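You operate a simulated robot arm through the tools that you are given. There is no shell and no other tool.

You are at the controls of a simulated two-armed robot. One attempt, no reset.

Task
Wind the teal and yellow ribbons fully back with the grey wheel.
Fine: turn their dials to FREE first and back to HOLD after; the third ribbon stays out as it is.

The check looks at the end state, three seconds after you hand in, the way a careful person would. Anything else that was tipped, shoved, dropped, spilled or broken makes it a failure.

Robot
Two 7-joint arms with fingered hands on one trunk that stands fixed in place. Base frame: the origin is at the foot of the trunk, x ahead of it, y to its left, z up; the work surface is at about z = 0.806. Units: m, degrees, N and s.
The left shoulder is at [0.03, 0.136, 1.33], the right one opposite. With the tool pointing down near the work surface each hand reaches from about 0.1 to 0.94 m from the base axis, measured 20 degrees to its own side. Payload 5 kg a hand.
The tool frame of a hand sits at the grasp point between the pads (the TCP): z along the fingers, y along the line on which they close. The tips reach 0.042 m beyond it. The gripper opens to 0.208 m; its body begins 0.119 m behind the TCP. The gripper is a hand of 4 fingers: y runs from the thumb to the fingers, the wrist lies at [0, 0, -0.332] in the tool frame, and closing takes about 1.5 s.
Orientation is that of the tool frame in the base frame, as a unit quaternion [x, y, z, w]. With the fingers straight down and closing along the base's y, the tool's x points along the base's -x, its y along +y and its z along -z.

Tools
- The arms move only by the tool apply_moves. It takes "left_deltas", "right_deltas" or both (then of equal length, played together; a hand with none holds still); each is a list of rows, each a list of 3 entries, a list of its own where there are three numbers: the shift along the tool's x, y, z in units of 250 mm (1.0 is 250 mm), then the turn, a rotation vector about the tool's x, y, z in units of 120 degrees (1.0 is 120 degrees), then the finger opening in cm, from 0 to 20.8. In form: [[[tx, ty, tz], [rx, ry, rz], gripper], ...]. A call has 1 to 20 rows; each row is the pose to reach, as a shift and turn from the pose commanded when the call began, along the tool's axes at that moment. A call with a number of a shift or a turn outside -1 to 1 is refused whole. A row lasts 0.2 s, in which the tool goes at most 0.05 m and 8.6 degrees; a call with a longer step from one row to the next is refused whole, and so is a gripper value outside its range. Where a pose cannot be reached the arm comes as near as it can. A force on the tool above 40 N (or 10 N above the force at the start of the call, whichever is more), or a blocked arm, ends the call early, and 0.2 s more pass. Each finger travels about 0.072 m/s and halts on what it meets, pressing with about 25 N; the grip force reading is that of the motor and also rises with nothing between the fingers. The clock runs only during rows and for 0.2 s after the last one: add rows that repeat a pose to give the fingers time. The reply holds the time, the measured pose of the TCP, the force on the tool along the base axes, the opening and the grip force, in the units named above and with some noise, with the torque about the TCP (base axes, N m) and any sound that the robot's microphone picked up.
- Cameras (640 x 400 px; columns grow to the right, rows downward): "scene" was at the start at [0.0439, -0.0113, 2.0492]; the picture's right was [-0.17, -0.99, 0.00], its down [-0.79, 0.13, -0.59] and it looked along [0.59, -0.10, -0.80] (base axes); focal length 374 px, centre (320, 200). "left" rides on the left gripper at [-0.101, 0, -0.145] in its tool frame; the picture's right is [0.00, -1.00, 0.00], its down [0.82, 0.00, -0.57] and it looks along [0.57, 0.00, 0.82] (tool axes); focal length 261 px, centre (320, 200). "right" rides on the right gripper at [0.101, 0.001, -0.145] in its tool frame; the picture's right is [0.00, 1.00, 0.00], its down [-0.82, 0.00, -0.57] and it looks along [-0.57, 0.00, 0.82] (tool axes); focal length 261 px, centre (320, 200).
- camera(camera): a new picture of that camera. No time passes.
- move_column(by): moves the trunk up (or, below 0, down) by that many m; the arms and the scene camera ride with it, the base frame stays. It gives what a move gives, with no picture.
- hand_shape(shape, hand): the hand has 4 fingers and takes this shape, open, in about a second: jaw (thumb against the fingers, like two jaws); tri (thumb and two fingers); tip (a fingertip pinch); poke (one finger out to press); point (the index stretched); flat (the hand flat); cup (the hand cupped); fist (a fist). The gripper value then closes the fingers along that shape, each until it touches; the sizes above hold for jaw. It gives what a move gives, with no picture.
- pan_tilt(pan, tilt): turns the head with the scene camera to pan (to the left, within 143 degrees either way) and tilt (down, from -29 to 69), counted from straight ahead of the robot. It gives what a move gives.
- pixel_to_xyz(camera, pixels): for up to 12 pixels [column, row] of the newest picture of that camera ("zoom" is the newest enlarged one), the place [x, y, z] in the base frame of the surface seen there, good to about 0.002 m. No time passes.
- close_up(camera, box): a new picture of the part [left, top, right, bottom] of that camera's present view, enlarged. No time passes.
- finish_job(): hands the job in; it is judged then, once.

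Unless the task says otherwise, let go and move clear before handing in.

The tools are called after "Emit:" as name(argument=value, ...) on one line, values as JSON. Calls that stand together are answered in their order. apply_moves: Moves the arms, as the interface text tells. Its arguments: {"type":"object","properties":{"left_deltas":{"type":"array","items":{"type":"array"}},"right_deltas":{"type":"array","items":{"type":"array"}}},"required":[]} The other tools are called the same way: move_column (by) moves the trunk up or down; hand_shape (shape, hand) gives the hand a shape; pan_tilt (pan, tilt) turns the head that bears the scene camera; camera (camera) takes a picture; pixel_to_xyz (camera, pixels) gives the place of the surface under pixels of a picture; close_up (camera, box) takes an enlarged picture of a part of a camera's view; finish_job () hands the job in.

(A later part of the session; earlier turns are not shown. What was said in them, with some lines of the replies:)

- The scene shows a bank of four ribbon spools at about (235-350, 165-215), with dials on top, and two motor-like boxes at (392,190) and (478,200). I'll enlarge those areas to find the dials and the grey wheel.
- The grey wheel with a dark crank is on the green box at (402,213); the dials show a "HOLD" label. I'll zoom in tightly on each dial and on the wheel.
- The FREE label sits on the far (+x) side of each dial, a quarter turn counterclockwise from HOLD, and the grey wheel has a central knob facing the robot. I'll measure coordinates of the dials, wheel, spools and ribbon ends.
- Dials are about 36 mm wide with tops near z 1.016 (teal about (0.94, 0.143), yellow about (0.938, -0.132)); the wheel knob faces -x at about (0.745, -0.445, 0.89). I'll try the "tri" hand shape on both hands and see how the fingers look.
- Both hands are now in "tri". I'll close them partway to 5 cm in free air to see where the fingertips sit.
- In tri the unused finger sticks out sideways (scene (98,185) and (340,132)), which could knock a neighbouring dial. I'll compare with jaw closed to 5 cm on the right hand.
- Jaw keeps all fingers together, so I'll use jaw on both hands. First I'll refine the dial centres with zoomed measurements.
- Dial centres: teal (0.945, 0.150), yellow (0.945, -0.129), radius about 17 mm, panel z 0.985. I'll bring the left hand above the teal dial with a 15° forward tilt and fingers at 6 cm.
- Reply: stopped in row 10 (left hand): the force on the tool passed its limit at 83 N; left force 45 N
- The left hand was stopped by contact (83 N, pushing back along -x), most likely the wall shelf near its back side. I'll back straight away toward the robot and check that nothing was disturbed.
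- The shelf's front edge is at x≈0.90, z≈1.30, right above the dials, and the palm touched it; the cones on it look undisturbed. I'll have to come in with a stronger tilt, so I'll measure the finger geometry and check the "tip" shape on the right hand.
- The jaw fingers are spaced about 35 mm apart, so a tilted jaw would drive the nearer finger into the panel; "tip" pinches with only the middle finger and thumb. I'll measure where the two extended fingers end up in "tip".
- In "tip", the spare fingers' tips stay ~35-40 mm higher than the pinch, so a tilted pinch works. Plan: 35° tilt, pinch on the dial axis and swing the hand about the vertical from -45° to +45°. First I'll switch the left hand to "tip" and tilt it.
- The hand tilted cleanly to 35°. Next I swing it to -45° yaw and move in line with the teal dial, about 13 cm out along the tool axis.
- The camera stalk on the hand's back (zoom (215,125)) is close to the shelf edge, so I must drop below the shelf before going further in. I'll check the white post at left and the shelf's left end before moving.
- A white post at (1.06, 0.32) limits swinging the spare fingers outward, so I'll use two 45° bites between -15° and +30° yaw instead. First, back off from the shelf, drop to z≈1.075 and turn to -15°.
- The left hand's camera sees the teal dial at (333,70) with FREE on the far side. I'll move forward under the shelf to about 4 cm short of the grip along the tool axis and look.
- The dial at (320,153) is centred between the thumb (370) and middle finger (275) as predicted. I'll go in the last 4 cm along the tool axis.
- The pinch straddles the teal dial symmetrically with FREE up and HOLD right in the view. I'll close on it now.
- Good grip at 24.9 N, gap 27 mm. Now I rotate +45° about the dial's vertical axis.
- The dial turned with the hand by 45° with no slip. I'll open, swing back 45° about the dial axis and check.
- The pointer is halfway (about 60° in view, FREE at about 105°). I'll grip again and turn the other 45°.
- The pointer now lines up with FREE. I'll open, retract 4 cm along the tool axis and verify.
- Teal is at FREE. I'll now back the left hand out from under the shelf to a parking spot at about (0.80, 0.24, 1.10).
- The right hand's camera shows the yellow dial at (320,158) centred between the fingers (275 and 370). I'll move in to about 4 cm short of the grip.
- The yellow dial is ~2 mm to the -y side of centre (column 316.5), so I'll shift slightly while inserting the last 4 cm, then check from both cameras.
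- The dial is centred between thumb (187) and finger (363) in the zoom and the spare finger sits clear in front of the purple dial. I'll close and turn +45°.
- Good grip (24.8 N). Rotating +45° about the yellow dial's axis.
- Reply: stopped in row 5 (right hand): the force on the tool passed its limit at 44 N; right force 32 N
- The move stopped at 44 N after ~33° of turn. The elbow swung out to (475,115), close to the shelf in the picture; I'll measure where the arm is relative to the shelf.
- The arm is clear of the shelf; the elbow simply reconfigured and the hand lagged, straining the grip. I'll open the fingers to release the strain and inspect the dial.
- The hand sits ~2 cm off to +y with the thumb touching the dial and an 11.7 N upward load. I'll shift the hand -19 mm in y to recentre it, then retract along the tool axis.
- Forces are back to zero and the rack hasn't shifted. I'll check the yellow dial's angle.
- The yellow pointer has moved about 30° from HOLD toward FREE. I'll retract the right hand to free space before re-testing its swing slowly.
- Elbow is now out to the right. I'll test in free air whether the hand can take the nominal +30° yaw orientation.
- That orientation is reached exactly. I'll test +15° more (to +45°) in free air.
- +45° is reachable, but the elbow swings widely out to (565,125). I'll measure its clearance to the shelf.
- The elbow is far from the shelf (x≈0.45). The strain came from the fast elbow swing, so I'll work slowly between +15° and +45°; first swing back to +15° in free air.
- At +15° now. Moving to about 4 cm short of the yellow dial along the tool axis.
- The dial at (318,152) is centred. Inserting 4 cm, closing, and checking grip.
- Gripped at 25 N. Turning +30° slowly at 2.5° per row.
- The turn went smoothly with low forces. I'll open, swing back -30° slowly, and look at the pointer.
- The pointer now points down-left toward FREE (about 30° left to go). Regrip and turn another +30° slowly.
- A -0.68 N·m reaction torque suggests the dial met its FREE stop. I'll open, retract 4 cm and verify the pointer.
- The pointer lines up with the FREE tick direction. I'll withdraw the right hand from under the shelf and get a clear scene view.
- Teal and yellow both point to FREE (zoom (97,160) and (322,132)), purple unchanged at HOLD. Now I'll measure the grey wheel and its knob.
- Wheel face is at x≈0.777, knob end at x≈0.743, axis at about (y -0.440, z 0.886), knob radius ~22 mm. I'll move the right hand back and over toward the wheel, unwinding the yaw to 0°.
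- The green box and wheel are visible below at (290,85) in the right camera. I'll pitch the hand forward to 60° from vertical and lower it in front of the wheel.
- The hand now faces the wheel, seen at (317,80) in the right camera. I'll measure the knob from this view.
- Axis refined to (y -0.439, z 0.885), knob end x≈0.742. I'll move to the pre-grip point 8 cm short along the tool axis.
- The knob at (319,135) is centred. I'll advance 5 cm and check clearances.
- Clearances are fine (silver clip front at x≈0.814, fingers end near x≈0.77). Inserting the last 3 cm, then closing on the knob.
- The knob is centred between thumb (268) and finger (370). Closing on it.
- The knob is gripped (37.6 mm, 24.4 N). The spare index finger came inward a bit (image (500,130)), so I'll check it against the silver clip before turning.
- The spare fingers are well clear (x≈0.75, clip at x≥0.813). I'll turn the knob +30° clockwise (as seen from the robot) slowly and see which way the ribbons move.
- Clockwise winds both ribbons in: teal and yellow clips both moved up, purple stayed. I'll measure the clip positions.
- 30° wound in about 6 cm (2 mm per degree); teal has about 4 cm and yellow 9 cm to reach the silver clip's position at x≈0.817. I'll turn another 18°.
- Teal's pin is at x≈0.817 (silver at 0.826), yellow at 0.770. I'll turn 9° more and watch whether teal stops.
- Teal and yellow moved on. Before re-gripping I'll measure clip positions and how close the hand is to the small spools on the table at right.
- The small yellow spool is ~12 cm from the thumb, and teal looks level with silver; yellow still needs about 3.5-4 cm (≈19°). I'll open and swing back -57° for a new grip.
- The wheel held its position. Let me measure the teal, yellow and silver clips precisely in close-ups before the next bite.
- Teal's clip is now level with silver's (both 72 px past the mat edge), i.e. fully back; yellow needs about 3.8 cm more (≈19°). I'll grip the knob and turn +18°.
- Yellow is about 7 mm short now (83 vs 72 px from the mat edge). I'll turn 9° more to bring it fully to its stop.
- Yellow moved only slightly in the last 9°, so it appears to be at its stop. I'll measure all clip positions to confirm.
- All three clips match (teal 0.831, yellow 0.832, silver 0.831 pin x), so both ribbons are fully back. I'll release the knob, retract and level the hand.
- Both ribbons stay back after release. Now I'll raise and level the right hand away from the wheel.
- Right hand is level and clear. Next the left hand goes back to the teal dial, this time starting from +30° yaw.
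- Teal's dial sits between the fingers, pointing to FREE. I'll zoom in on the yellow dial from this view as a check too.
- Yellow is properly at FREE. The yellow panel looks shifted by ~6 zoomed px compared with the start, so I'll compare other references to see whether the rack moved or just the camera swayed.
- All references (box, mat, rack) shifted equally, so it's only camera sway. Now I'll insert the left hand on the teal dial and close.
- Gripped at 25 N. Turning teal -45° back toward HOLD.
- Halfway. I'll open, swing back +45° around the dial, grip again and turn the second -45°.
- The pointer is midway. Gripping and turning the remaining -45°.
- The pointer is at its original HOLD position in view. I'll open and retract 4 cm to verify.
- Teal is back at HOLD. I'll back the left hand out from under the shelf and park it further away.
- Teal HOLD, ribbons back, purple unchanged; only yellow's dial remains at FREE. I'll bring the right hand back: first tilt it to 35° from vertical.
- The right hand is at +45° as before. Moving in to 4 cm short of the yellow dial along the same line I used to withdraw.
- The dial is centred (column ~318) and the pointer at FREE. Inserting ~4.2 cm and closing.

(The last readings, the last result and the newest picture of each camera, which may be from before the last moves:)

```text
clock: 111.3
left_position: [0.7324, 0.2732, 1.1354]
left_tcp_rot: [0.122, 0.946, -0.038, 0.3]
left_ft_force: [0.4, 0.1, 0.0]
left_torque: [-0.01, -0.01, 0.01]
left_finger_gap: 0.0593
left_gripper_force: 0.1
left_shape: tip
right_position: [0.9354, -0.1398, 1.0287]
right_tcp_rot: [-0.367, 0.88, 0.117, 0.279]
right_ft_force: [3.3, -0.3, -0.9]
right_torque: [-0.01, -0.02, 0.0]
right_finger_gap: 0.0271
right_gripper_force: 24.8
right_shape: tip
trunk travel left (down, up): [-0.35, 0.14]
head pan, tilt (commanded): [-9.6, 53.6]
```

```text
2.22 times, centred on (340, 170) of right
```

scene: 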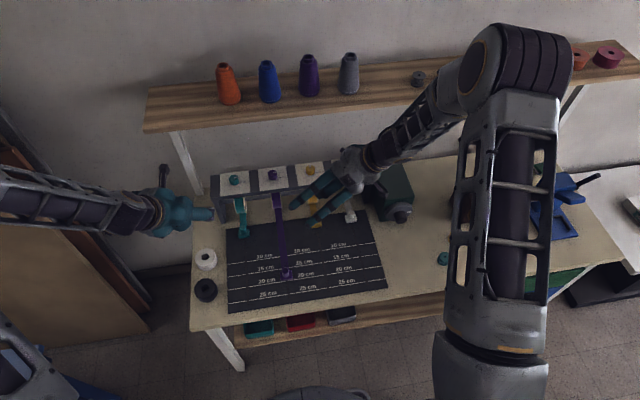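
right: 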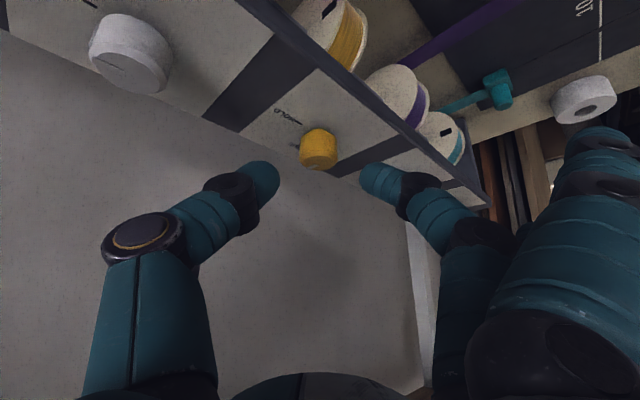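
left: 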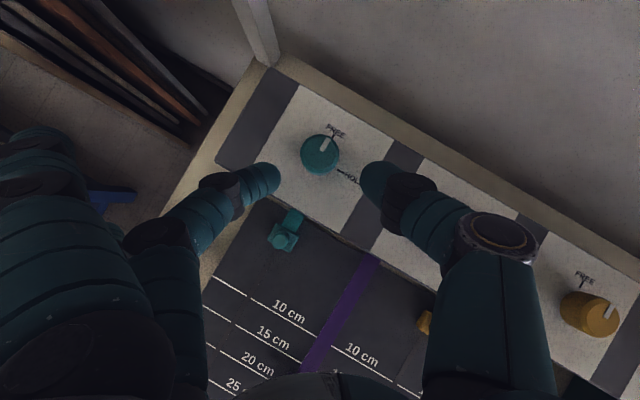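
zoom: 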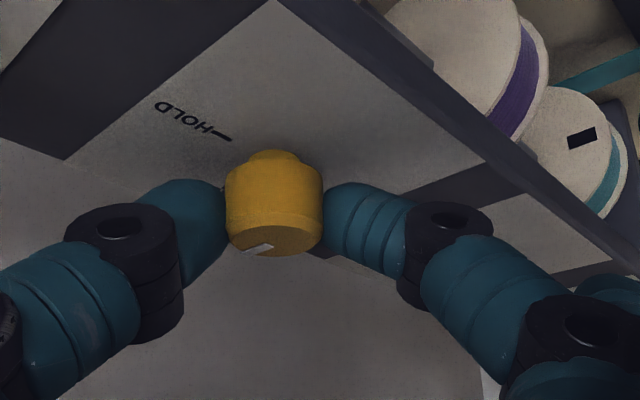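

Gripped at 24.8 N. Turning yellow -30° slowly toward HOLD.

Emit:
apply_moves(right_deltas=[[[-0.0001, 0.003, 0], [0.012, 0, 0.017], 2], [[-0.0002, 0.006, 0.0002], [0.024, 0, 0.0341], 2], [[-0.0005, 0.009, 0.0003], [0.036, 0, 0.0511], 2], [[-0.0009, 0.012, 0.0006], [0.048, 0, 0.0681], 2], [[-0.0013, 0.015, 0.0009], [0.06, 0, 0.0852], 2], [[-0.0019, 0.0179, 0.0014], [0.072, 0, 0.1022], 2], [[-0.0026, 0.0208, 0.0018], [0.084, 0, 0.1192], 2], [[-0.0034, 0.0236, 0.0024], [0.096, 0, 0.1363], 2], [[-0.0043, 0.0264, 0.003], [0.1079, 0, 0.1533], 2], [[-0.0053, 0.0292, 0.0037], [0.1199, 0, 0.1704], 2], [[-0.0064, 0.0319, 0.0045], [0.1319, 0, 0.1874], 2], [[-0.0076, 0.0346, 0.0053], [0.1439, 0, 0.2044], 2], [[-0.0076, 0.0346, 0.0053], [0.1439, 0, 0.2044], 2]])

Emit:
close_up(camera="right", box=[200, 80, 480, 260])

```text
clock: 114.1
left_position: [0.7301, 0.2718, 1.1357]
left_tcp_rot: [0.122, 0.945, -0.04, 0.299]
left_ft_force: [0.4, -0.6, -0.2]
left_torque: [0.01, 0.02, 0.02]
left_finger_gap: 0.0597
left_gripper_force: 0.0
left_shape: tip
right_position: [0.9307, -0.1323, 1.0292]
right_tcp_rot: [-0.124, 0.945, 0.04, 0.3]
right_ft_force: [15.1, -2.8, 7.4]
right_torque: [-0.12, -0.45, -0.01]
right_finger_gap: 0.0268
right_gripper_force: 24.9
right_shape: tip
trunk travel left (down, up): [-0.35, 0.14]
head pan, tilt (commanded): [-9.6, 53.6]
```

```text
2.22 times, centred on (340, 170) of right
```

zoom: 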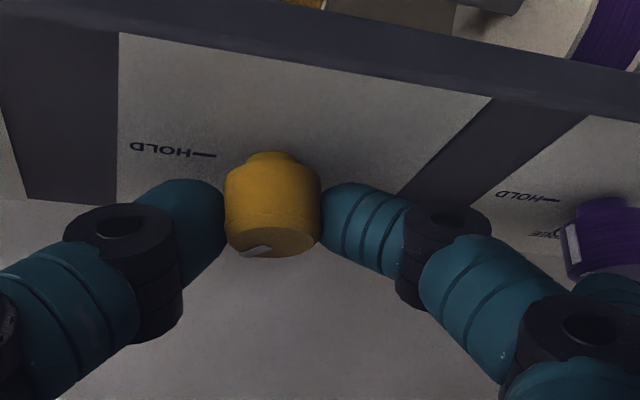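

The turn went fine (15 N side load, no slip). Opening, swinging back +30°, and checking.

Emit:
apply_moves(right_deltas=[[[0, 0, 0], [0, 0, 0], 6], [[0, 0, 0], [0, 0, 0], 6], [[0, 0, 0], [0, 0, 0], 6], [[-0.0001, -0.003, 0], [-0.012, 0, -0.017], 6], [[-0.0002, -0.006, 0.0002], [-0.024, 0, -0.0341], 6], [[-0.0005, -0.009, 0.0003], [-0.036, 0, -0.0511], 6], [[-0.0009, -0.012, 0.0006], [-0.048, 0, -0.0681], 6], [[-0.0013, -0.015, 0.0009], [-0.06, 0, -0.0852], 6], [[-0.0019, -0.0179, 0.0014], [-0.072, 0, -0.1022], 6], [[-0.0026, -0.0208, 0.0018], [-0.084, 0, -0.1192], 6], [[-0.0034, -0.0236, 0.0024], [-0.096, 0, -0.1363], 6], [[-0.0043, -0.0264, 0.003], [-0.1079, 0, -0.1533], 6], [[-0.0053, -0.0292, 0.0037], [-0.1199, 0, -0.1704], 6], [[-0.0064, -0.0319, 0.0045], [-0.1319, 0, -0.1874], 6], [[-0.0076, -0.0346, 0.0053], [-0.1439, 0, -0.2044], 6], [[-0.0076, -0.0346, 0.0053], [-0.1439, 0, -0.2044], 6]])

Emit:
close_up(camera="right", box=[200, 80, 480, 260])

```text
clock: 117.5
left_position: [0.7308, 0.2728, 1.1373]
left_tcp_rot: [0.123, 0.946, -0.038, 0.299]
left_ft_force: [-1.3, 0.7, 0.0]
left_torque: [-0.03, -0.02, -0.01]
left_finger_gap: 0.0599
left_gripper_force: 0.1
left_shape: tip
right_position: [0.9347, -0.1405, 1.0289]
right_tcp_rot: [-0.365, 0.88, 0.116, 0.28]
right_ft_force: [-0.3, -0.3, -0.1]
right_torque: [-0.02, -0.01, 0.0]
right_finger_gap: 0.0597
right_gripper_force: 0.1
right_shape: tip
trunk travel left (down, up): [-0.35, 0.14]
head pan, tilt (commanded): [-9.6, 53.6]
```

```text
2.22 times, centred on (340, 170) of right
```

zoom: 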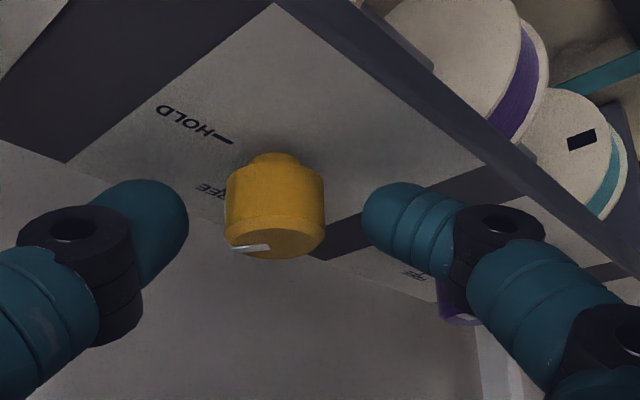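

Pointer is about 30° from FREE now. I'll regrip with a 2 mm centring correction and turn another -30°.

Emit:
apply_moves(right_deltas=[[[0.008, 0.001, -0.006], [0, 0, 0], 6], [[0.008, 0.001, -0.006], [0, 0, 0], 2], [[0.008, 0.001, -0.006], [0, 0, 0], 2], [[0.008, 0.001, -0.006], [0, 0, 0], 2], [[0.008, 0.001, -0.006], [0, 0, 0], 2], [[0.008, 0.001, -0.006], [0, 0, 0], 2], [[0.0079, 0.004, -0.006], [0.012, 0, 0.017], 2], [[0.0078, 0.007, -0.0058], [0.024, 0, 0.0341], 2], [[0.0075, 0.01, -0.0057], [0.036, 0, 0.0511], 2], [[0.0071, 0.013, -0.0054], [0.048, 0, 0.0681], 2], [[0.0067, 0.016, -0.0051], [0.06, 0, 0.0852], 2], [[0.0061, 0.0189, -0.0046], [0.072, 0, 0.1022], 2], [[0.0054, 0.0218, -0.0042], [0.084, 0, 0.1192], 2], [[0.0046, 0.0246, -0.0036], [0.096, 0, 0.1363], 2], [[0.0037, 0.0274, -0.003], [0.1079, 0, 0.1533], 2], [[0.0027, 0.0302, -0.0023], [0.1199, 0, 0.1704], 2], [[0.0016, 0.0329, -0.0015], [0.1319, 0, 0.1874], 2], [[0.0004, 0.0356, -0.0007], [0.1439, 0, 0.2044], 2], [[0.0004, 0.0356, -0.0007], [0.1439, 0, 0.2044], 2]])

Emit:
close_up(camera="right", box=[200, 80, 480, 260])

```text
clock: 121.5
left_position: [0.7295, 0.2715, 1.1364]
left_tcp_rot: [0.122, 0.946, -0.039, 0.299]
left_ft_force: [0.4, -0.8, 0.1]
left_torque: [0.06, 0.0, -0.03]
left_finger_gap: 0.0598
left_gripper_force: 0.1
left_shape: tip
right_position: [0.9286, -0.1341, 1.0284]
right_tcp_rot: [-0.125, 0.945, 0.04, 0.299]
right_ft_force: [0.0, -3.4, -1.2]
right_torque: [-0.06, 0.06, 0.02]
right_finger_gap: 0.028
right_gripper_force: 25.3
right_shape: tip
trunk travel left (down, up): [-0.35, 0.14]
head pan, tilt (commanded): [-9.6, 53.6]
```

```text
2.22 times, centred on (340, 170) of right
```

zoom: 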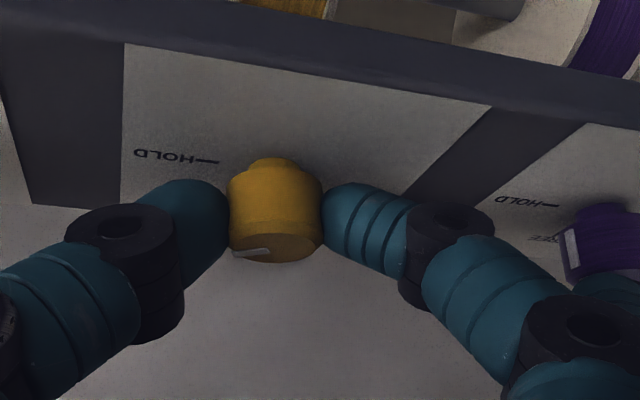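

Forces are low now. Opening, swinging back +30° for the last bite.

Emit:
apply_moves(right_deltas=[[[0, 0, 0], [0, 0, 0], 6], [[0, 0, 0], [0, 0, 0], 6], [[0, 0, 0], [0, 0, 0], 6], [[-0.0001, -0.003, 0], [-0.012, 0, -0.017], 6], [[-0.0002, -0.006, 0.0002], [-0.024, 0, -0.0341], 6], [[-0.0005, -0.009, 0.0003], [-0.036, 0, -0.0511], 6], [[-0.0009, -0.012, 0.0006], [-0.048, 0, -0.0681], 6], [[-0.0013, -0.015, 0.0009], [-0.06, 0, -0.0852], 6], [[-0.0019, -0.0179, 0.0014], [-0.072, 0, -0.1022], 6], [[-0.0026, -0.0208, 0.0018], [-0.084, 0, -0.1192], 6], [[-0.0034, -0.0236, 0.0024], [-0.096, 0, -0.1363], 6], [[-0.0043, -0.0264, 0.003], [-0.1079, 0, -0.1533], 6], [[-0.0053, -0.0292, 0.0037], [-0.1199, 0, -0.1704], 6], [[-0.0064, -0.0319, 0.0045], [-0.1319, 0, -0.1874], 6], [[-0.0076, -0.0346, 0.0053], [-0.1439, 0, -0.2044], 6], [[-0.0076, -0.0346, 0.0053], [-0.1439, 0, -0.2044], 6]])

Emit:
close_up(camera="right", box=[200, 80, 480, 260])

```text
clock: 124.9
left_position: [0.731, 0.2727, 1.1358]
left_tcp_rot: [0.122, 0.946, -0.039, 0.299]
left_ft_force: [-0.1, 0.2, 0.6]
left_torque: [0.03, 0.02, 0.0]
left_finger_gap: 0.0597
left_gripper_force: 0.1
left_shape: tip
right_position: [0.9327, -0.1413, 1.0296]
right_tcp_rot: [-0.366, 0.88, 0.116, 0.279]
right_ft_force: [0.1, 0.7, -0.1]
right_torque: [-0.03, 0.02, -0.01]
right_finger_gap: 0.0594
right_gripper_force: 0.1
right_shape: tip
trunk travel left (down, up): [-0.35, 0.14]
head pan, tilt (commanded): [-9.6, 53.6]
```

```text
2.22 times, centred on (340, 170) of right
```

zoom: 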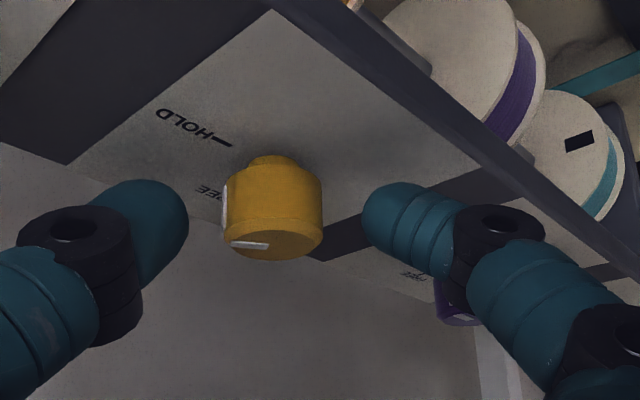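

One more -30° bite to reach HOLD.

Emit:
apply_moves(right_deltas=[[[0, 0, 0], [0, 0, 0], 2], [[0, 0, 0], [0, 0, 0], 2], [[0, 0, 0], [0, 0, 0], 2], [[0, 0, 0], [0, 0, 0], 2], [[0, 0, 0], [0, 0, 0], 2], [[-0.0001, 0.003, 0], [0.012, 0, 0.017], 2], [[-0.0002, 0.006, 0.0002], [0.024, 0, 0.0341], 2], [[-0.0005, 0.009, 0.0003], [0.036, 0, 0.0511], 2], [[-0.0009, 0.012, 0.0006], [0.048, 0, 0.0681], 2], [[-0.0013, 0.015, 0.0009], [0.06, 0, 0.0852], 2], [[-0.0019, 0.0179, 0.0014], [0.072, 0, 0.1022], 2], [[-0.0026, 0.0208, 0.0018], [0.084, 0, 0.1192], 2], [[-0.0034, 0.0236, 0.0024], [0.096, 0, 0.1363], 2], [[-0.0043, 0.0264, 0.003], [0.1079, 0, 0.1533], 2], [[-0.0053, 0.0292, 0.0037], [0.1199, 0, 0.1704], 2], [[-0.0064, 0.0319, 0.0045], [0.1319, 0, 0.1874], 2], [[-0.0076, 0.0346, 0.0053], [0.1439, 0, 0.2044], 2], [[-0.0076, 0.0346, 0.0053], [0.1439, 0, 0.2044], 2]])

Emit:
close_up(camera="right", box=[200, 80, 480, 260])

```text
clock: 128.7
left_position: [0.7301, 0.2725, 1.136]
left_tcp_rot: [0.122, 0.946, -0.039, 0.299]
left_ft_force: [-0.9, 0.4, -0.7]
left_torque: [0.06, -0.02, 0.0]
left_finger_gap: 0.0596
left_gripper_force: 0.1
left_shape: tip
right_position: [0.9299, -0.1347, 1.0288]
right_tcp_rot: [-0.124, 0.945, 0.04, 0.3]
right_ft_force: [1.1, 1.0, 0.0]
right_torque: [0.06, 0.0, 0.13]
right_finger_gap: 0.0285
right_gripper_force: 25.2
right_shape: tip
trunk travel left (down, up): [-0.35, 0.14]
head pan, tilt (commanded): [-9.6, 53.6]
```

```text
2.22 times, centred on (340, 170) of right
```

zoom: 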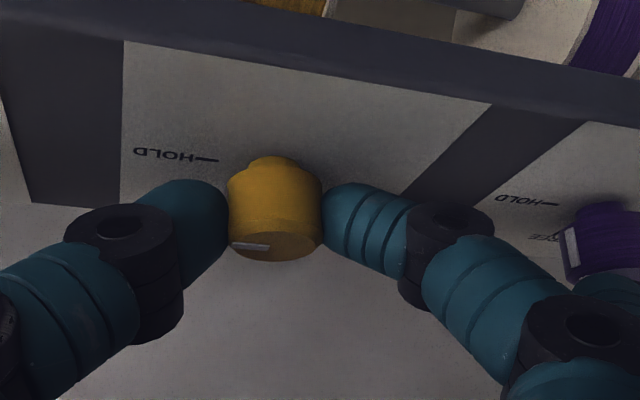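

Torque is small and the pointer now runs toward HOLD. I'll open, retract 4 cm and verify the alignment.

Emit:
apply_moves(right_deltas=[[[0, 0, 0], [0, 0, 0], 6], [[0, 0, 0], [0, 0, 0], 6], [[0, 0, 0], [0, 0, 0], 6], [[0, 0, -0.04], [0, 0, 0], 6], [[0, 0, -0.08], [0, 0, 0], 6], [[0, 0, -0.12], [0, 0, 0], 6], [[0, 0, -0.16], [0, 0, 0], 6]])

Emit:
close_up(camera="right", box=[240, 100, 400, 200])

Emit:
close_up(camera="scene", box=[200, 140, 380, 250])

```text
clock: 130.3
left_position: [0.7303, 0.2716, 1.1355]
left_tcp_rot: [0.122, 0.945, -0.039, 0.3]
left_ft_force: [0.0, -0.5, 0.3]
left_torque: [0.0, -0.02, -0.01]
left_finger_gap: 0.0598
left_gripper_force: 0.0
left_shape: tip
right_position: [0.9056, -0.1395, 1.0612]
right_tcp_rot: [-0.125, 0.945, 0.04, 0.3]
right_ft_force: [0.1, 0.2, -0.4]
right_torque: [0.0, -0.03, -0.01]
right_finger_gap: 0.0593
right_gripper_force: 0.0
right_shape: tip
trunk travel left (down, up): [-0.35, 0.14]
head pan, tilt (commanded): [-9.6, 53.6]
```

```text
4.00 times, centred on (320, 150) of right
```

zoom: 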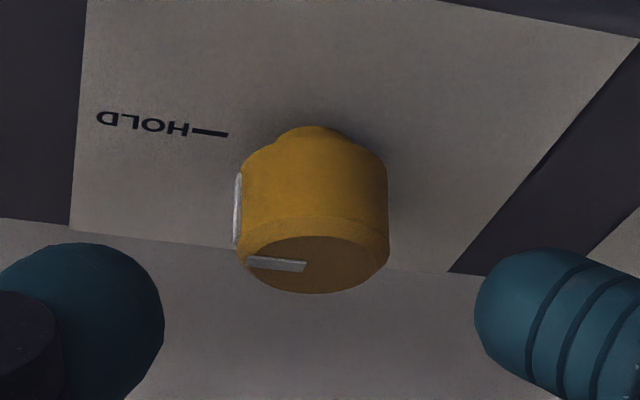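

```text
3.56 times, centred on (290, 195) of scene
```

zoom: 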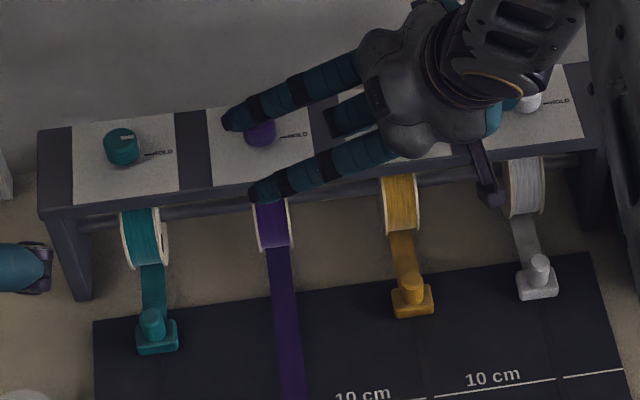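

The pointer looks aligned with HOLD. I'll withdraw the right hand from under the shelf to compare the dial with its original picture.

Emit:
apply_moves(right_deltas=[[[0.06, 0.0065, -0.091], [0, 0, 0], 6], [[0.1205, 0.013, -0.1825], [0, 0, 0], 6], [[0.181, 0.0195, -0.274], [0, 0, 0], 6], [[0.241, 0.026, -0.365], [0, 0, 0], 6]])

Emit:
close_up(camera="right", box=[220, 80, 420, 210])

Emit:
camera(camera="scene")

```text
clock: 131.3
left_position: [0.7299, 0.2716, 1.1365]
left_tcp_rot: [0.122, 0.945, -0.038, 0.3]
left_ft_force: [-0.9, 0.3, -0.9]
left_torque: [0.0, -0.03, 0.0]
left_finger_gap: 0.0594
left_gripper_force: 0.2
left_shape: tip
right_position: [0.8067, -0.1582, 1.1048]
right_tcp_rot: [-0.125, 0.945, 0.041, 0.301]
right_ft_force: [-0.5, 0.5, 0.5]
right_torque: [-0.02, -0.05, 0.0]
right_finger_gap: 0.0595
right_gripper_force: 0.1
right_shape: tip
trunk travel left (down, up): [-0.35, 0.14]
head pan, tilt (commanded): [-9.6, 53.6]
```

```text
3.08 times, centred on (320, 145) of right
```

zoom: 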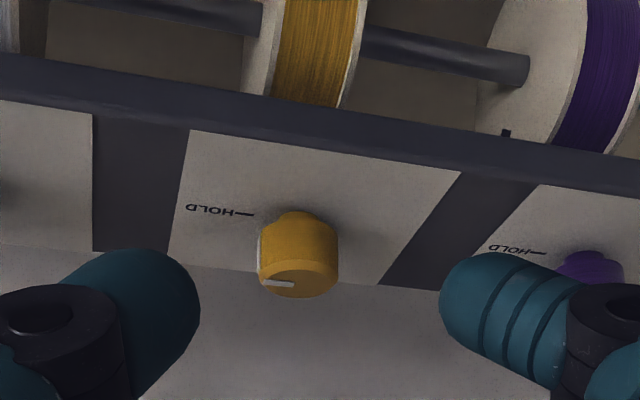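

```text
taken
```

scene: 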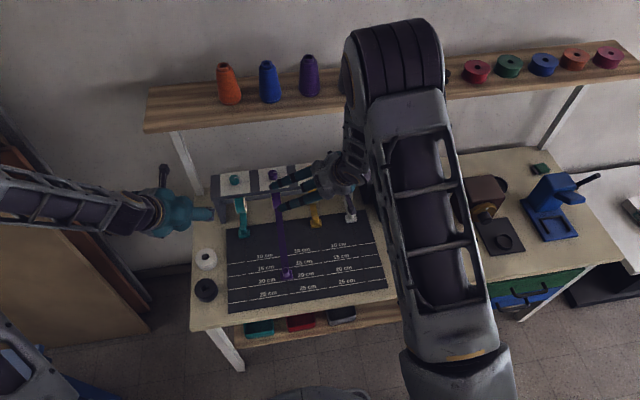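

Now I'll move the right hand well clear to its own side.

Emit:
apply_moves(right_deltas=[[[0.0698, -0.0953, -0.0951], [0.009, 0, 0.0128], 6], [[0.1395, -0.1905, -0.1903], [0.018, 0, 0.0256], 6], [[0.2093, -0.2858, -0.2854], [0.027, 0, 0.0383], 6], [[0.279, -0.381, -0.3805], [0.036, 0, 0.0511], 6], [[0.3488, -0.4763, -0.4756], [0.045, 0, 0.0639], 6], [[0.4185, -0.5715, -0.5708], [0.054, 0, 0.0767], 6], [[0.4883, -0.6668, -0.6659], [0.063, 0, 0.0894], 6], [[0.558, -0.762, -0.761], [0.072, 0, 0.1022], 6], [[0.558, -0.762, -0.761], [0.072, 0, 0.1022], 6]])

Emit:
camera(camera="scene")

Emit:
close_up(camera="scene", box=[292, 155, 332, 185])

Emit:
close_up(camera="scene", box=[216, 165, 256, 195])

Emit:
close_up(camera="scene", box=[190, 140, 430, 310])

```text
clock: 133.3
left_position: [0.7316, 0.2743, 1.1355]
left_tcp_rot: [0.123, 0.946, -0.04, 0.299]
left_ft_force: [0.8, -0.3, -0.4]
left_torque: [-0.04, 0.04, -0.06]
left_finger_gap: 0.0596
left_gripper_force: 0.0
left_shape: tip
right_position: [0.6395, -0.3993, 1.1747]
right_tcp_rot: [0.0, 0.953, 0.0, 0.303]
right_ft_force: [0.2, 0.4, -0.7]
right_torque: [-0.05, 0.03, -0.01]
right_finger_gap: 0.0595
right_gripper_force: 0.0
right_shape: tip
trunk travel left (down, up): [-0.35, 0.14]
head pan, tilt (commanded): [-9.6, 53.6]
```

```text
taken
```

scene: 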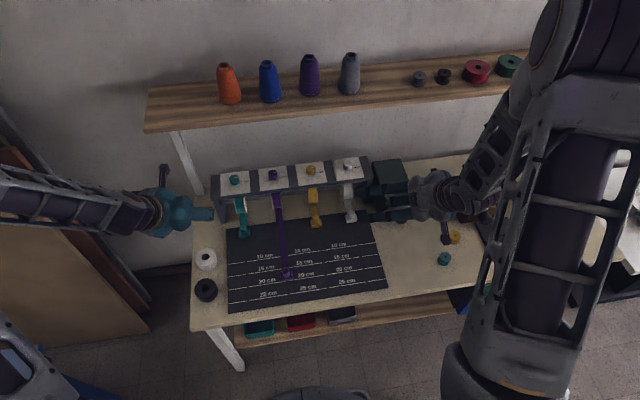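

```text
13.33 times, centred on (312, 170) of scene
```

zoom: 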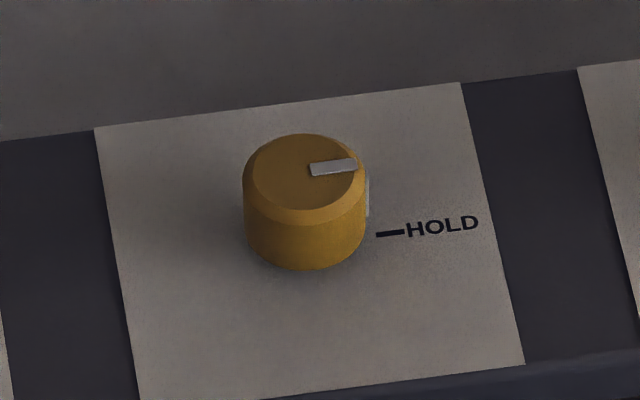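

```text
13.33 times, centred on (236, 180) of scene
```

zoom: 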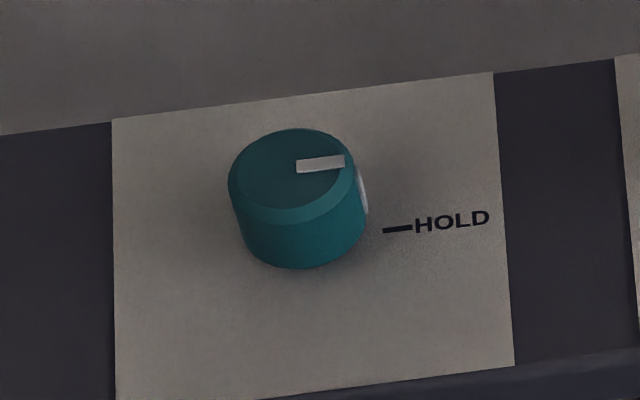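

```text
2.35 times, centred on (310, 225) of scene
```

zoom: 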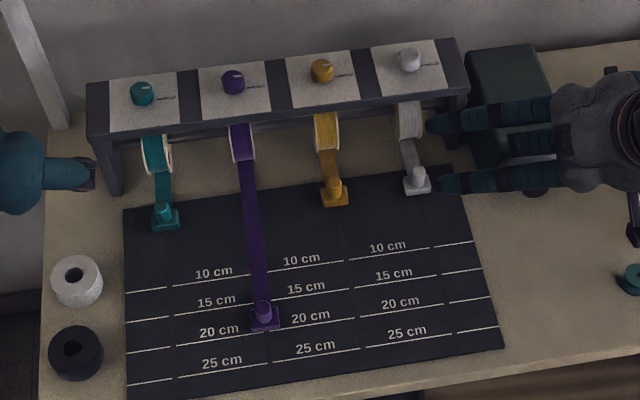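

Teal and yellow dials match their original HOLD pictures and both ribbons are fully back. I'll raise the right hand a little more and do one last check of the wheel area and purple ribbon.

Emit:
apply_moves(right_deltas=[[[0.0128, -0.05, -0.1558], [0, 0, 0], 6], [[0.0255, -0.1, -0.3115], [0, 0, 0], 6], [[0.0383, -0.15, -0.4673], [0, 0, 0], 6], [[0.051, -0.2, -0.623], [0, 0, 0], 6], [[0.051, -0.2, -0.623], [0, 0, 0], 6]])

Emit:
camera(camera="scene")

Emit:
close_up(camera="scene", box=[190, 140, 430, 310])

Emit:
camera(camera="right")

```text
clock: 134.5
left_position: [0.7326, 0.273, 1.1356]
left_tcp_rot: [0.122, 0.946, -0.039, 0.298]
left_ft_force: [1.5, 0.3, -1.0]
left_torque: [-0.02, 0.08, -0.04]
left_finger_gap: 0.0597
left_gripper_force: 0.1
left_shape: tip
right_position: [0.5403, -0.4515, 1.2967]
right_tcp_rot: [-0.001, 0.953, 0.001, 0.302]
right_ft_force: [1.9, 0.3, -0.2]
right_torque: [-0.02, 0.13, -0.01]
right_finger_gap: 0.06
right_gripper_force: 0.1
right_shape: tip
trunk travel left (down, up): [-0.35, 0.14]
head pan, tilt (commanded): [-9.6, 53.6]
```

```text
taken
```

scene: 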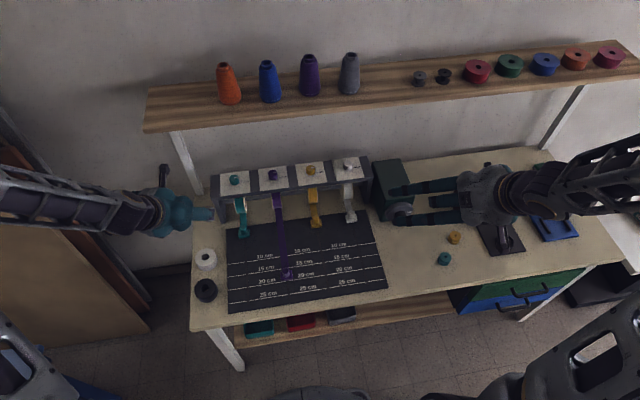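

```text
2.35 times, centred on (310, 225) of scene
```

zoom: 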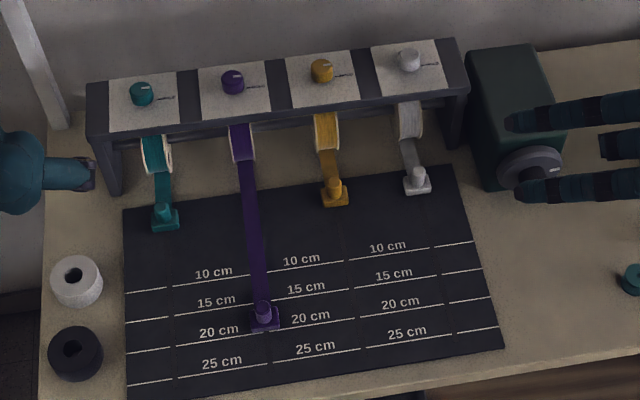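

```text
taken
```

right: 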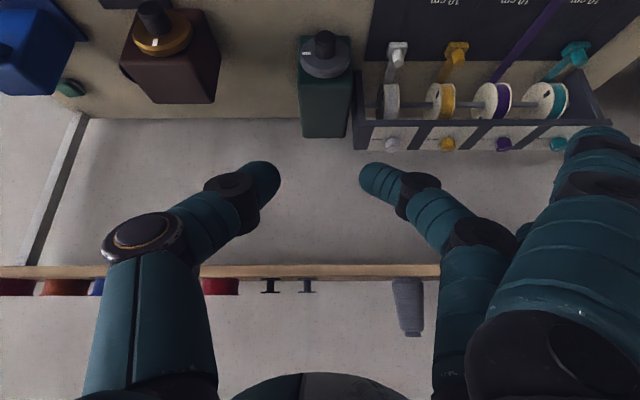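

The last pictures show teal and yellow wound fully back, level with the silver clip. Their dials point to HOLD, and purple is still out at its original place, zoom (265,315). Nothing else has moved and both hands are clear, so I'm handing in.

Emit:
finish_job()

```text
The job is handed in.
```

The teal and yellow ribbons are wound fully back, with their clips level with the silver one. Their dials went to FREE for the winding and are back at HOLD. I've handed the job in, but no verdict came back.

- **Purple ribbon:** still out at its original length, with its dial untouched at HOLD.
- **Shelf contact:** early on, the left hand touched the wall shelf at 83 N. I backed it straight off, and the cones on the shelf look undisturbed.
- **Yellow dial strain:** the first turn of the yellow dial stopped at 44 N because the arm lagged. I released it, checked that the rack had not shifted, and finished the turn slowly.

Both hands were clear of the bench when I handed in.
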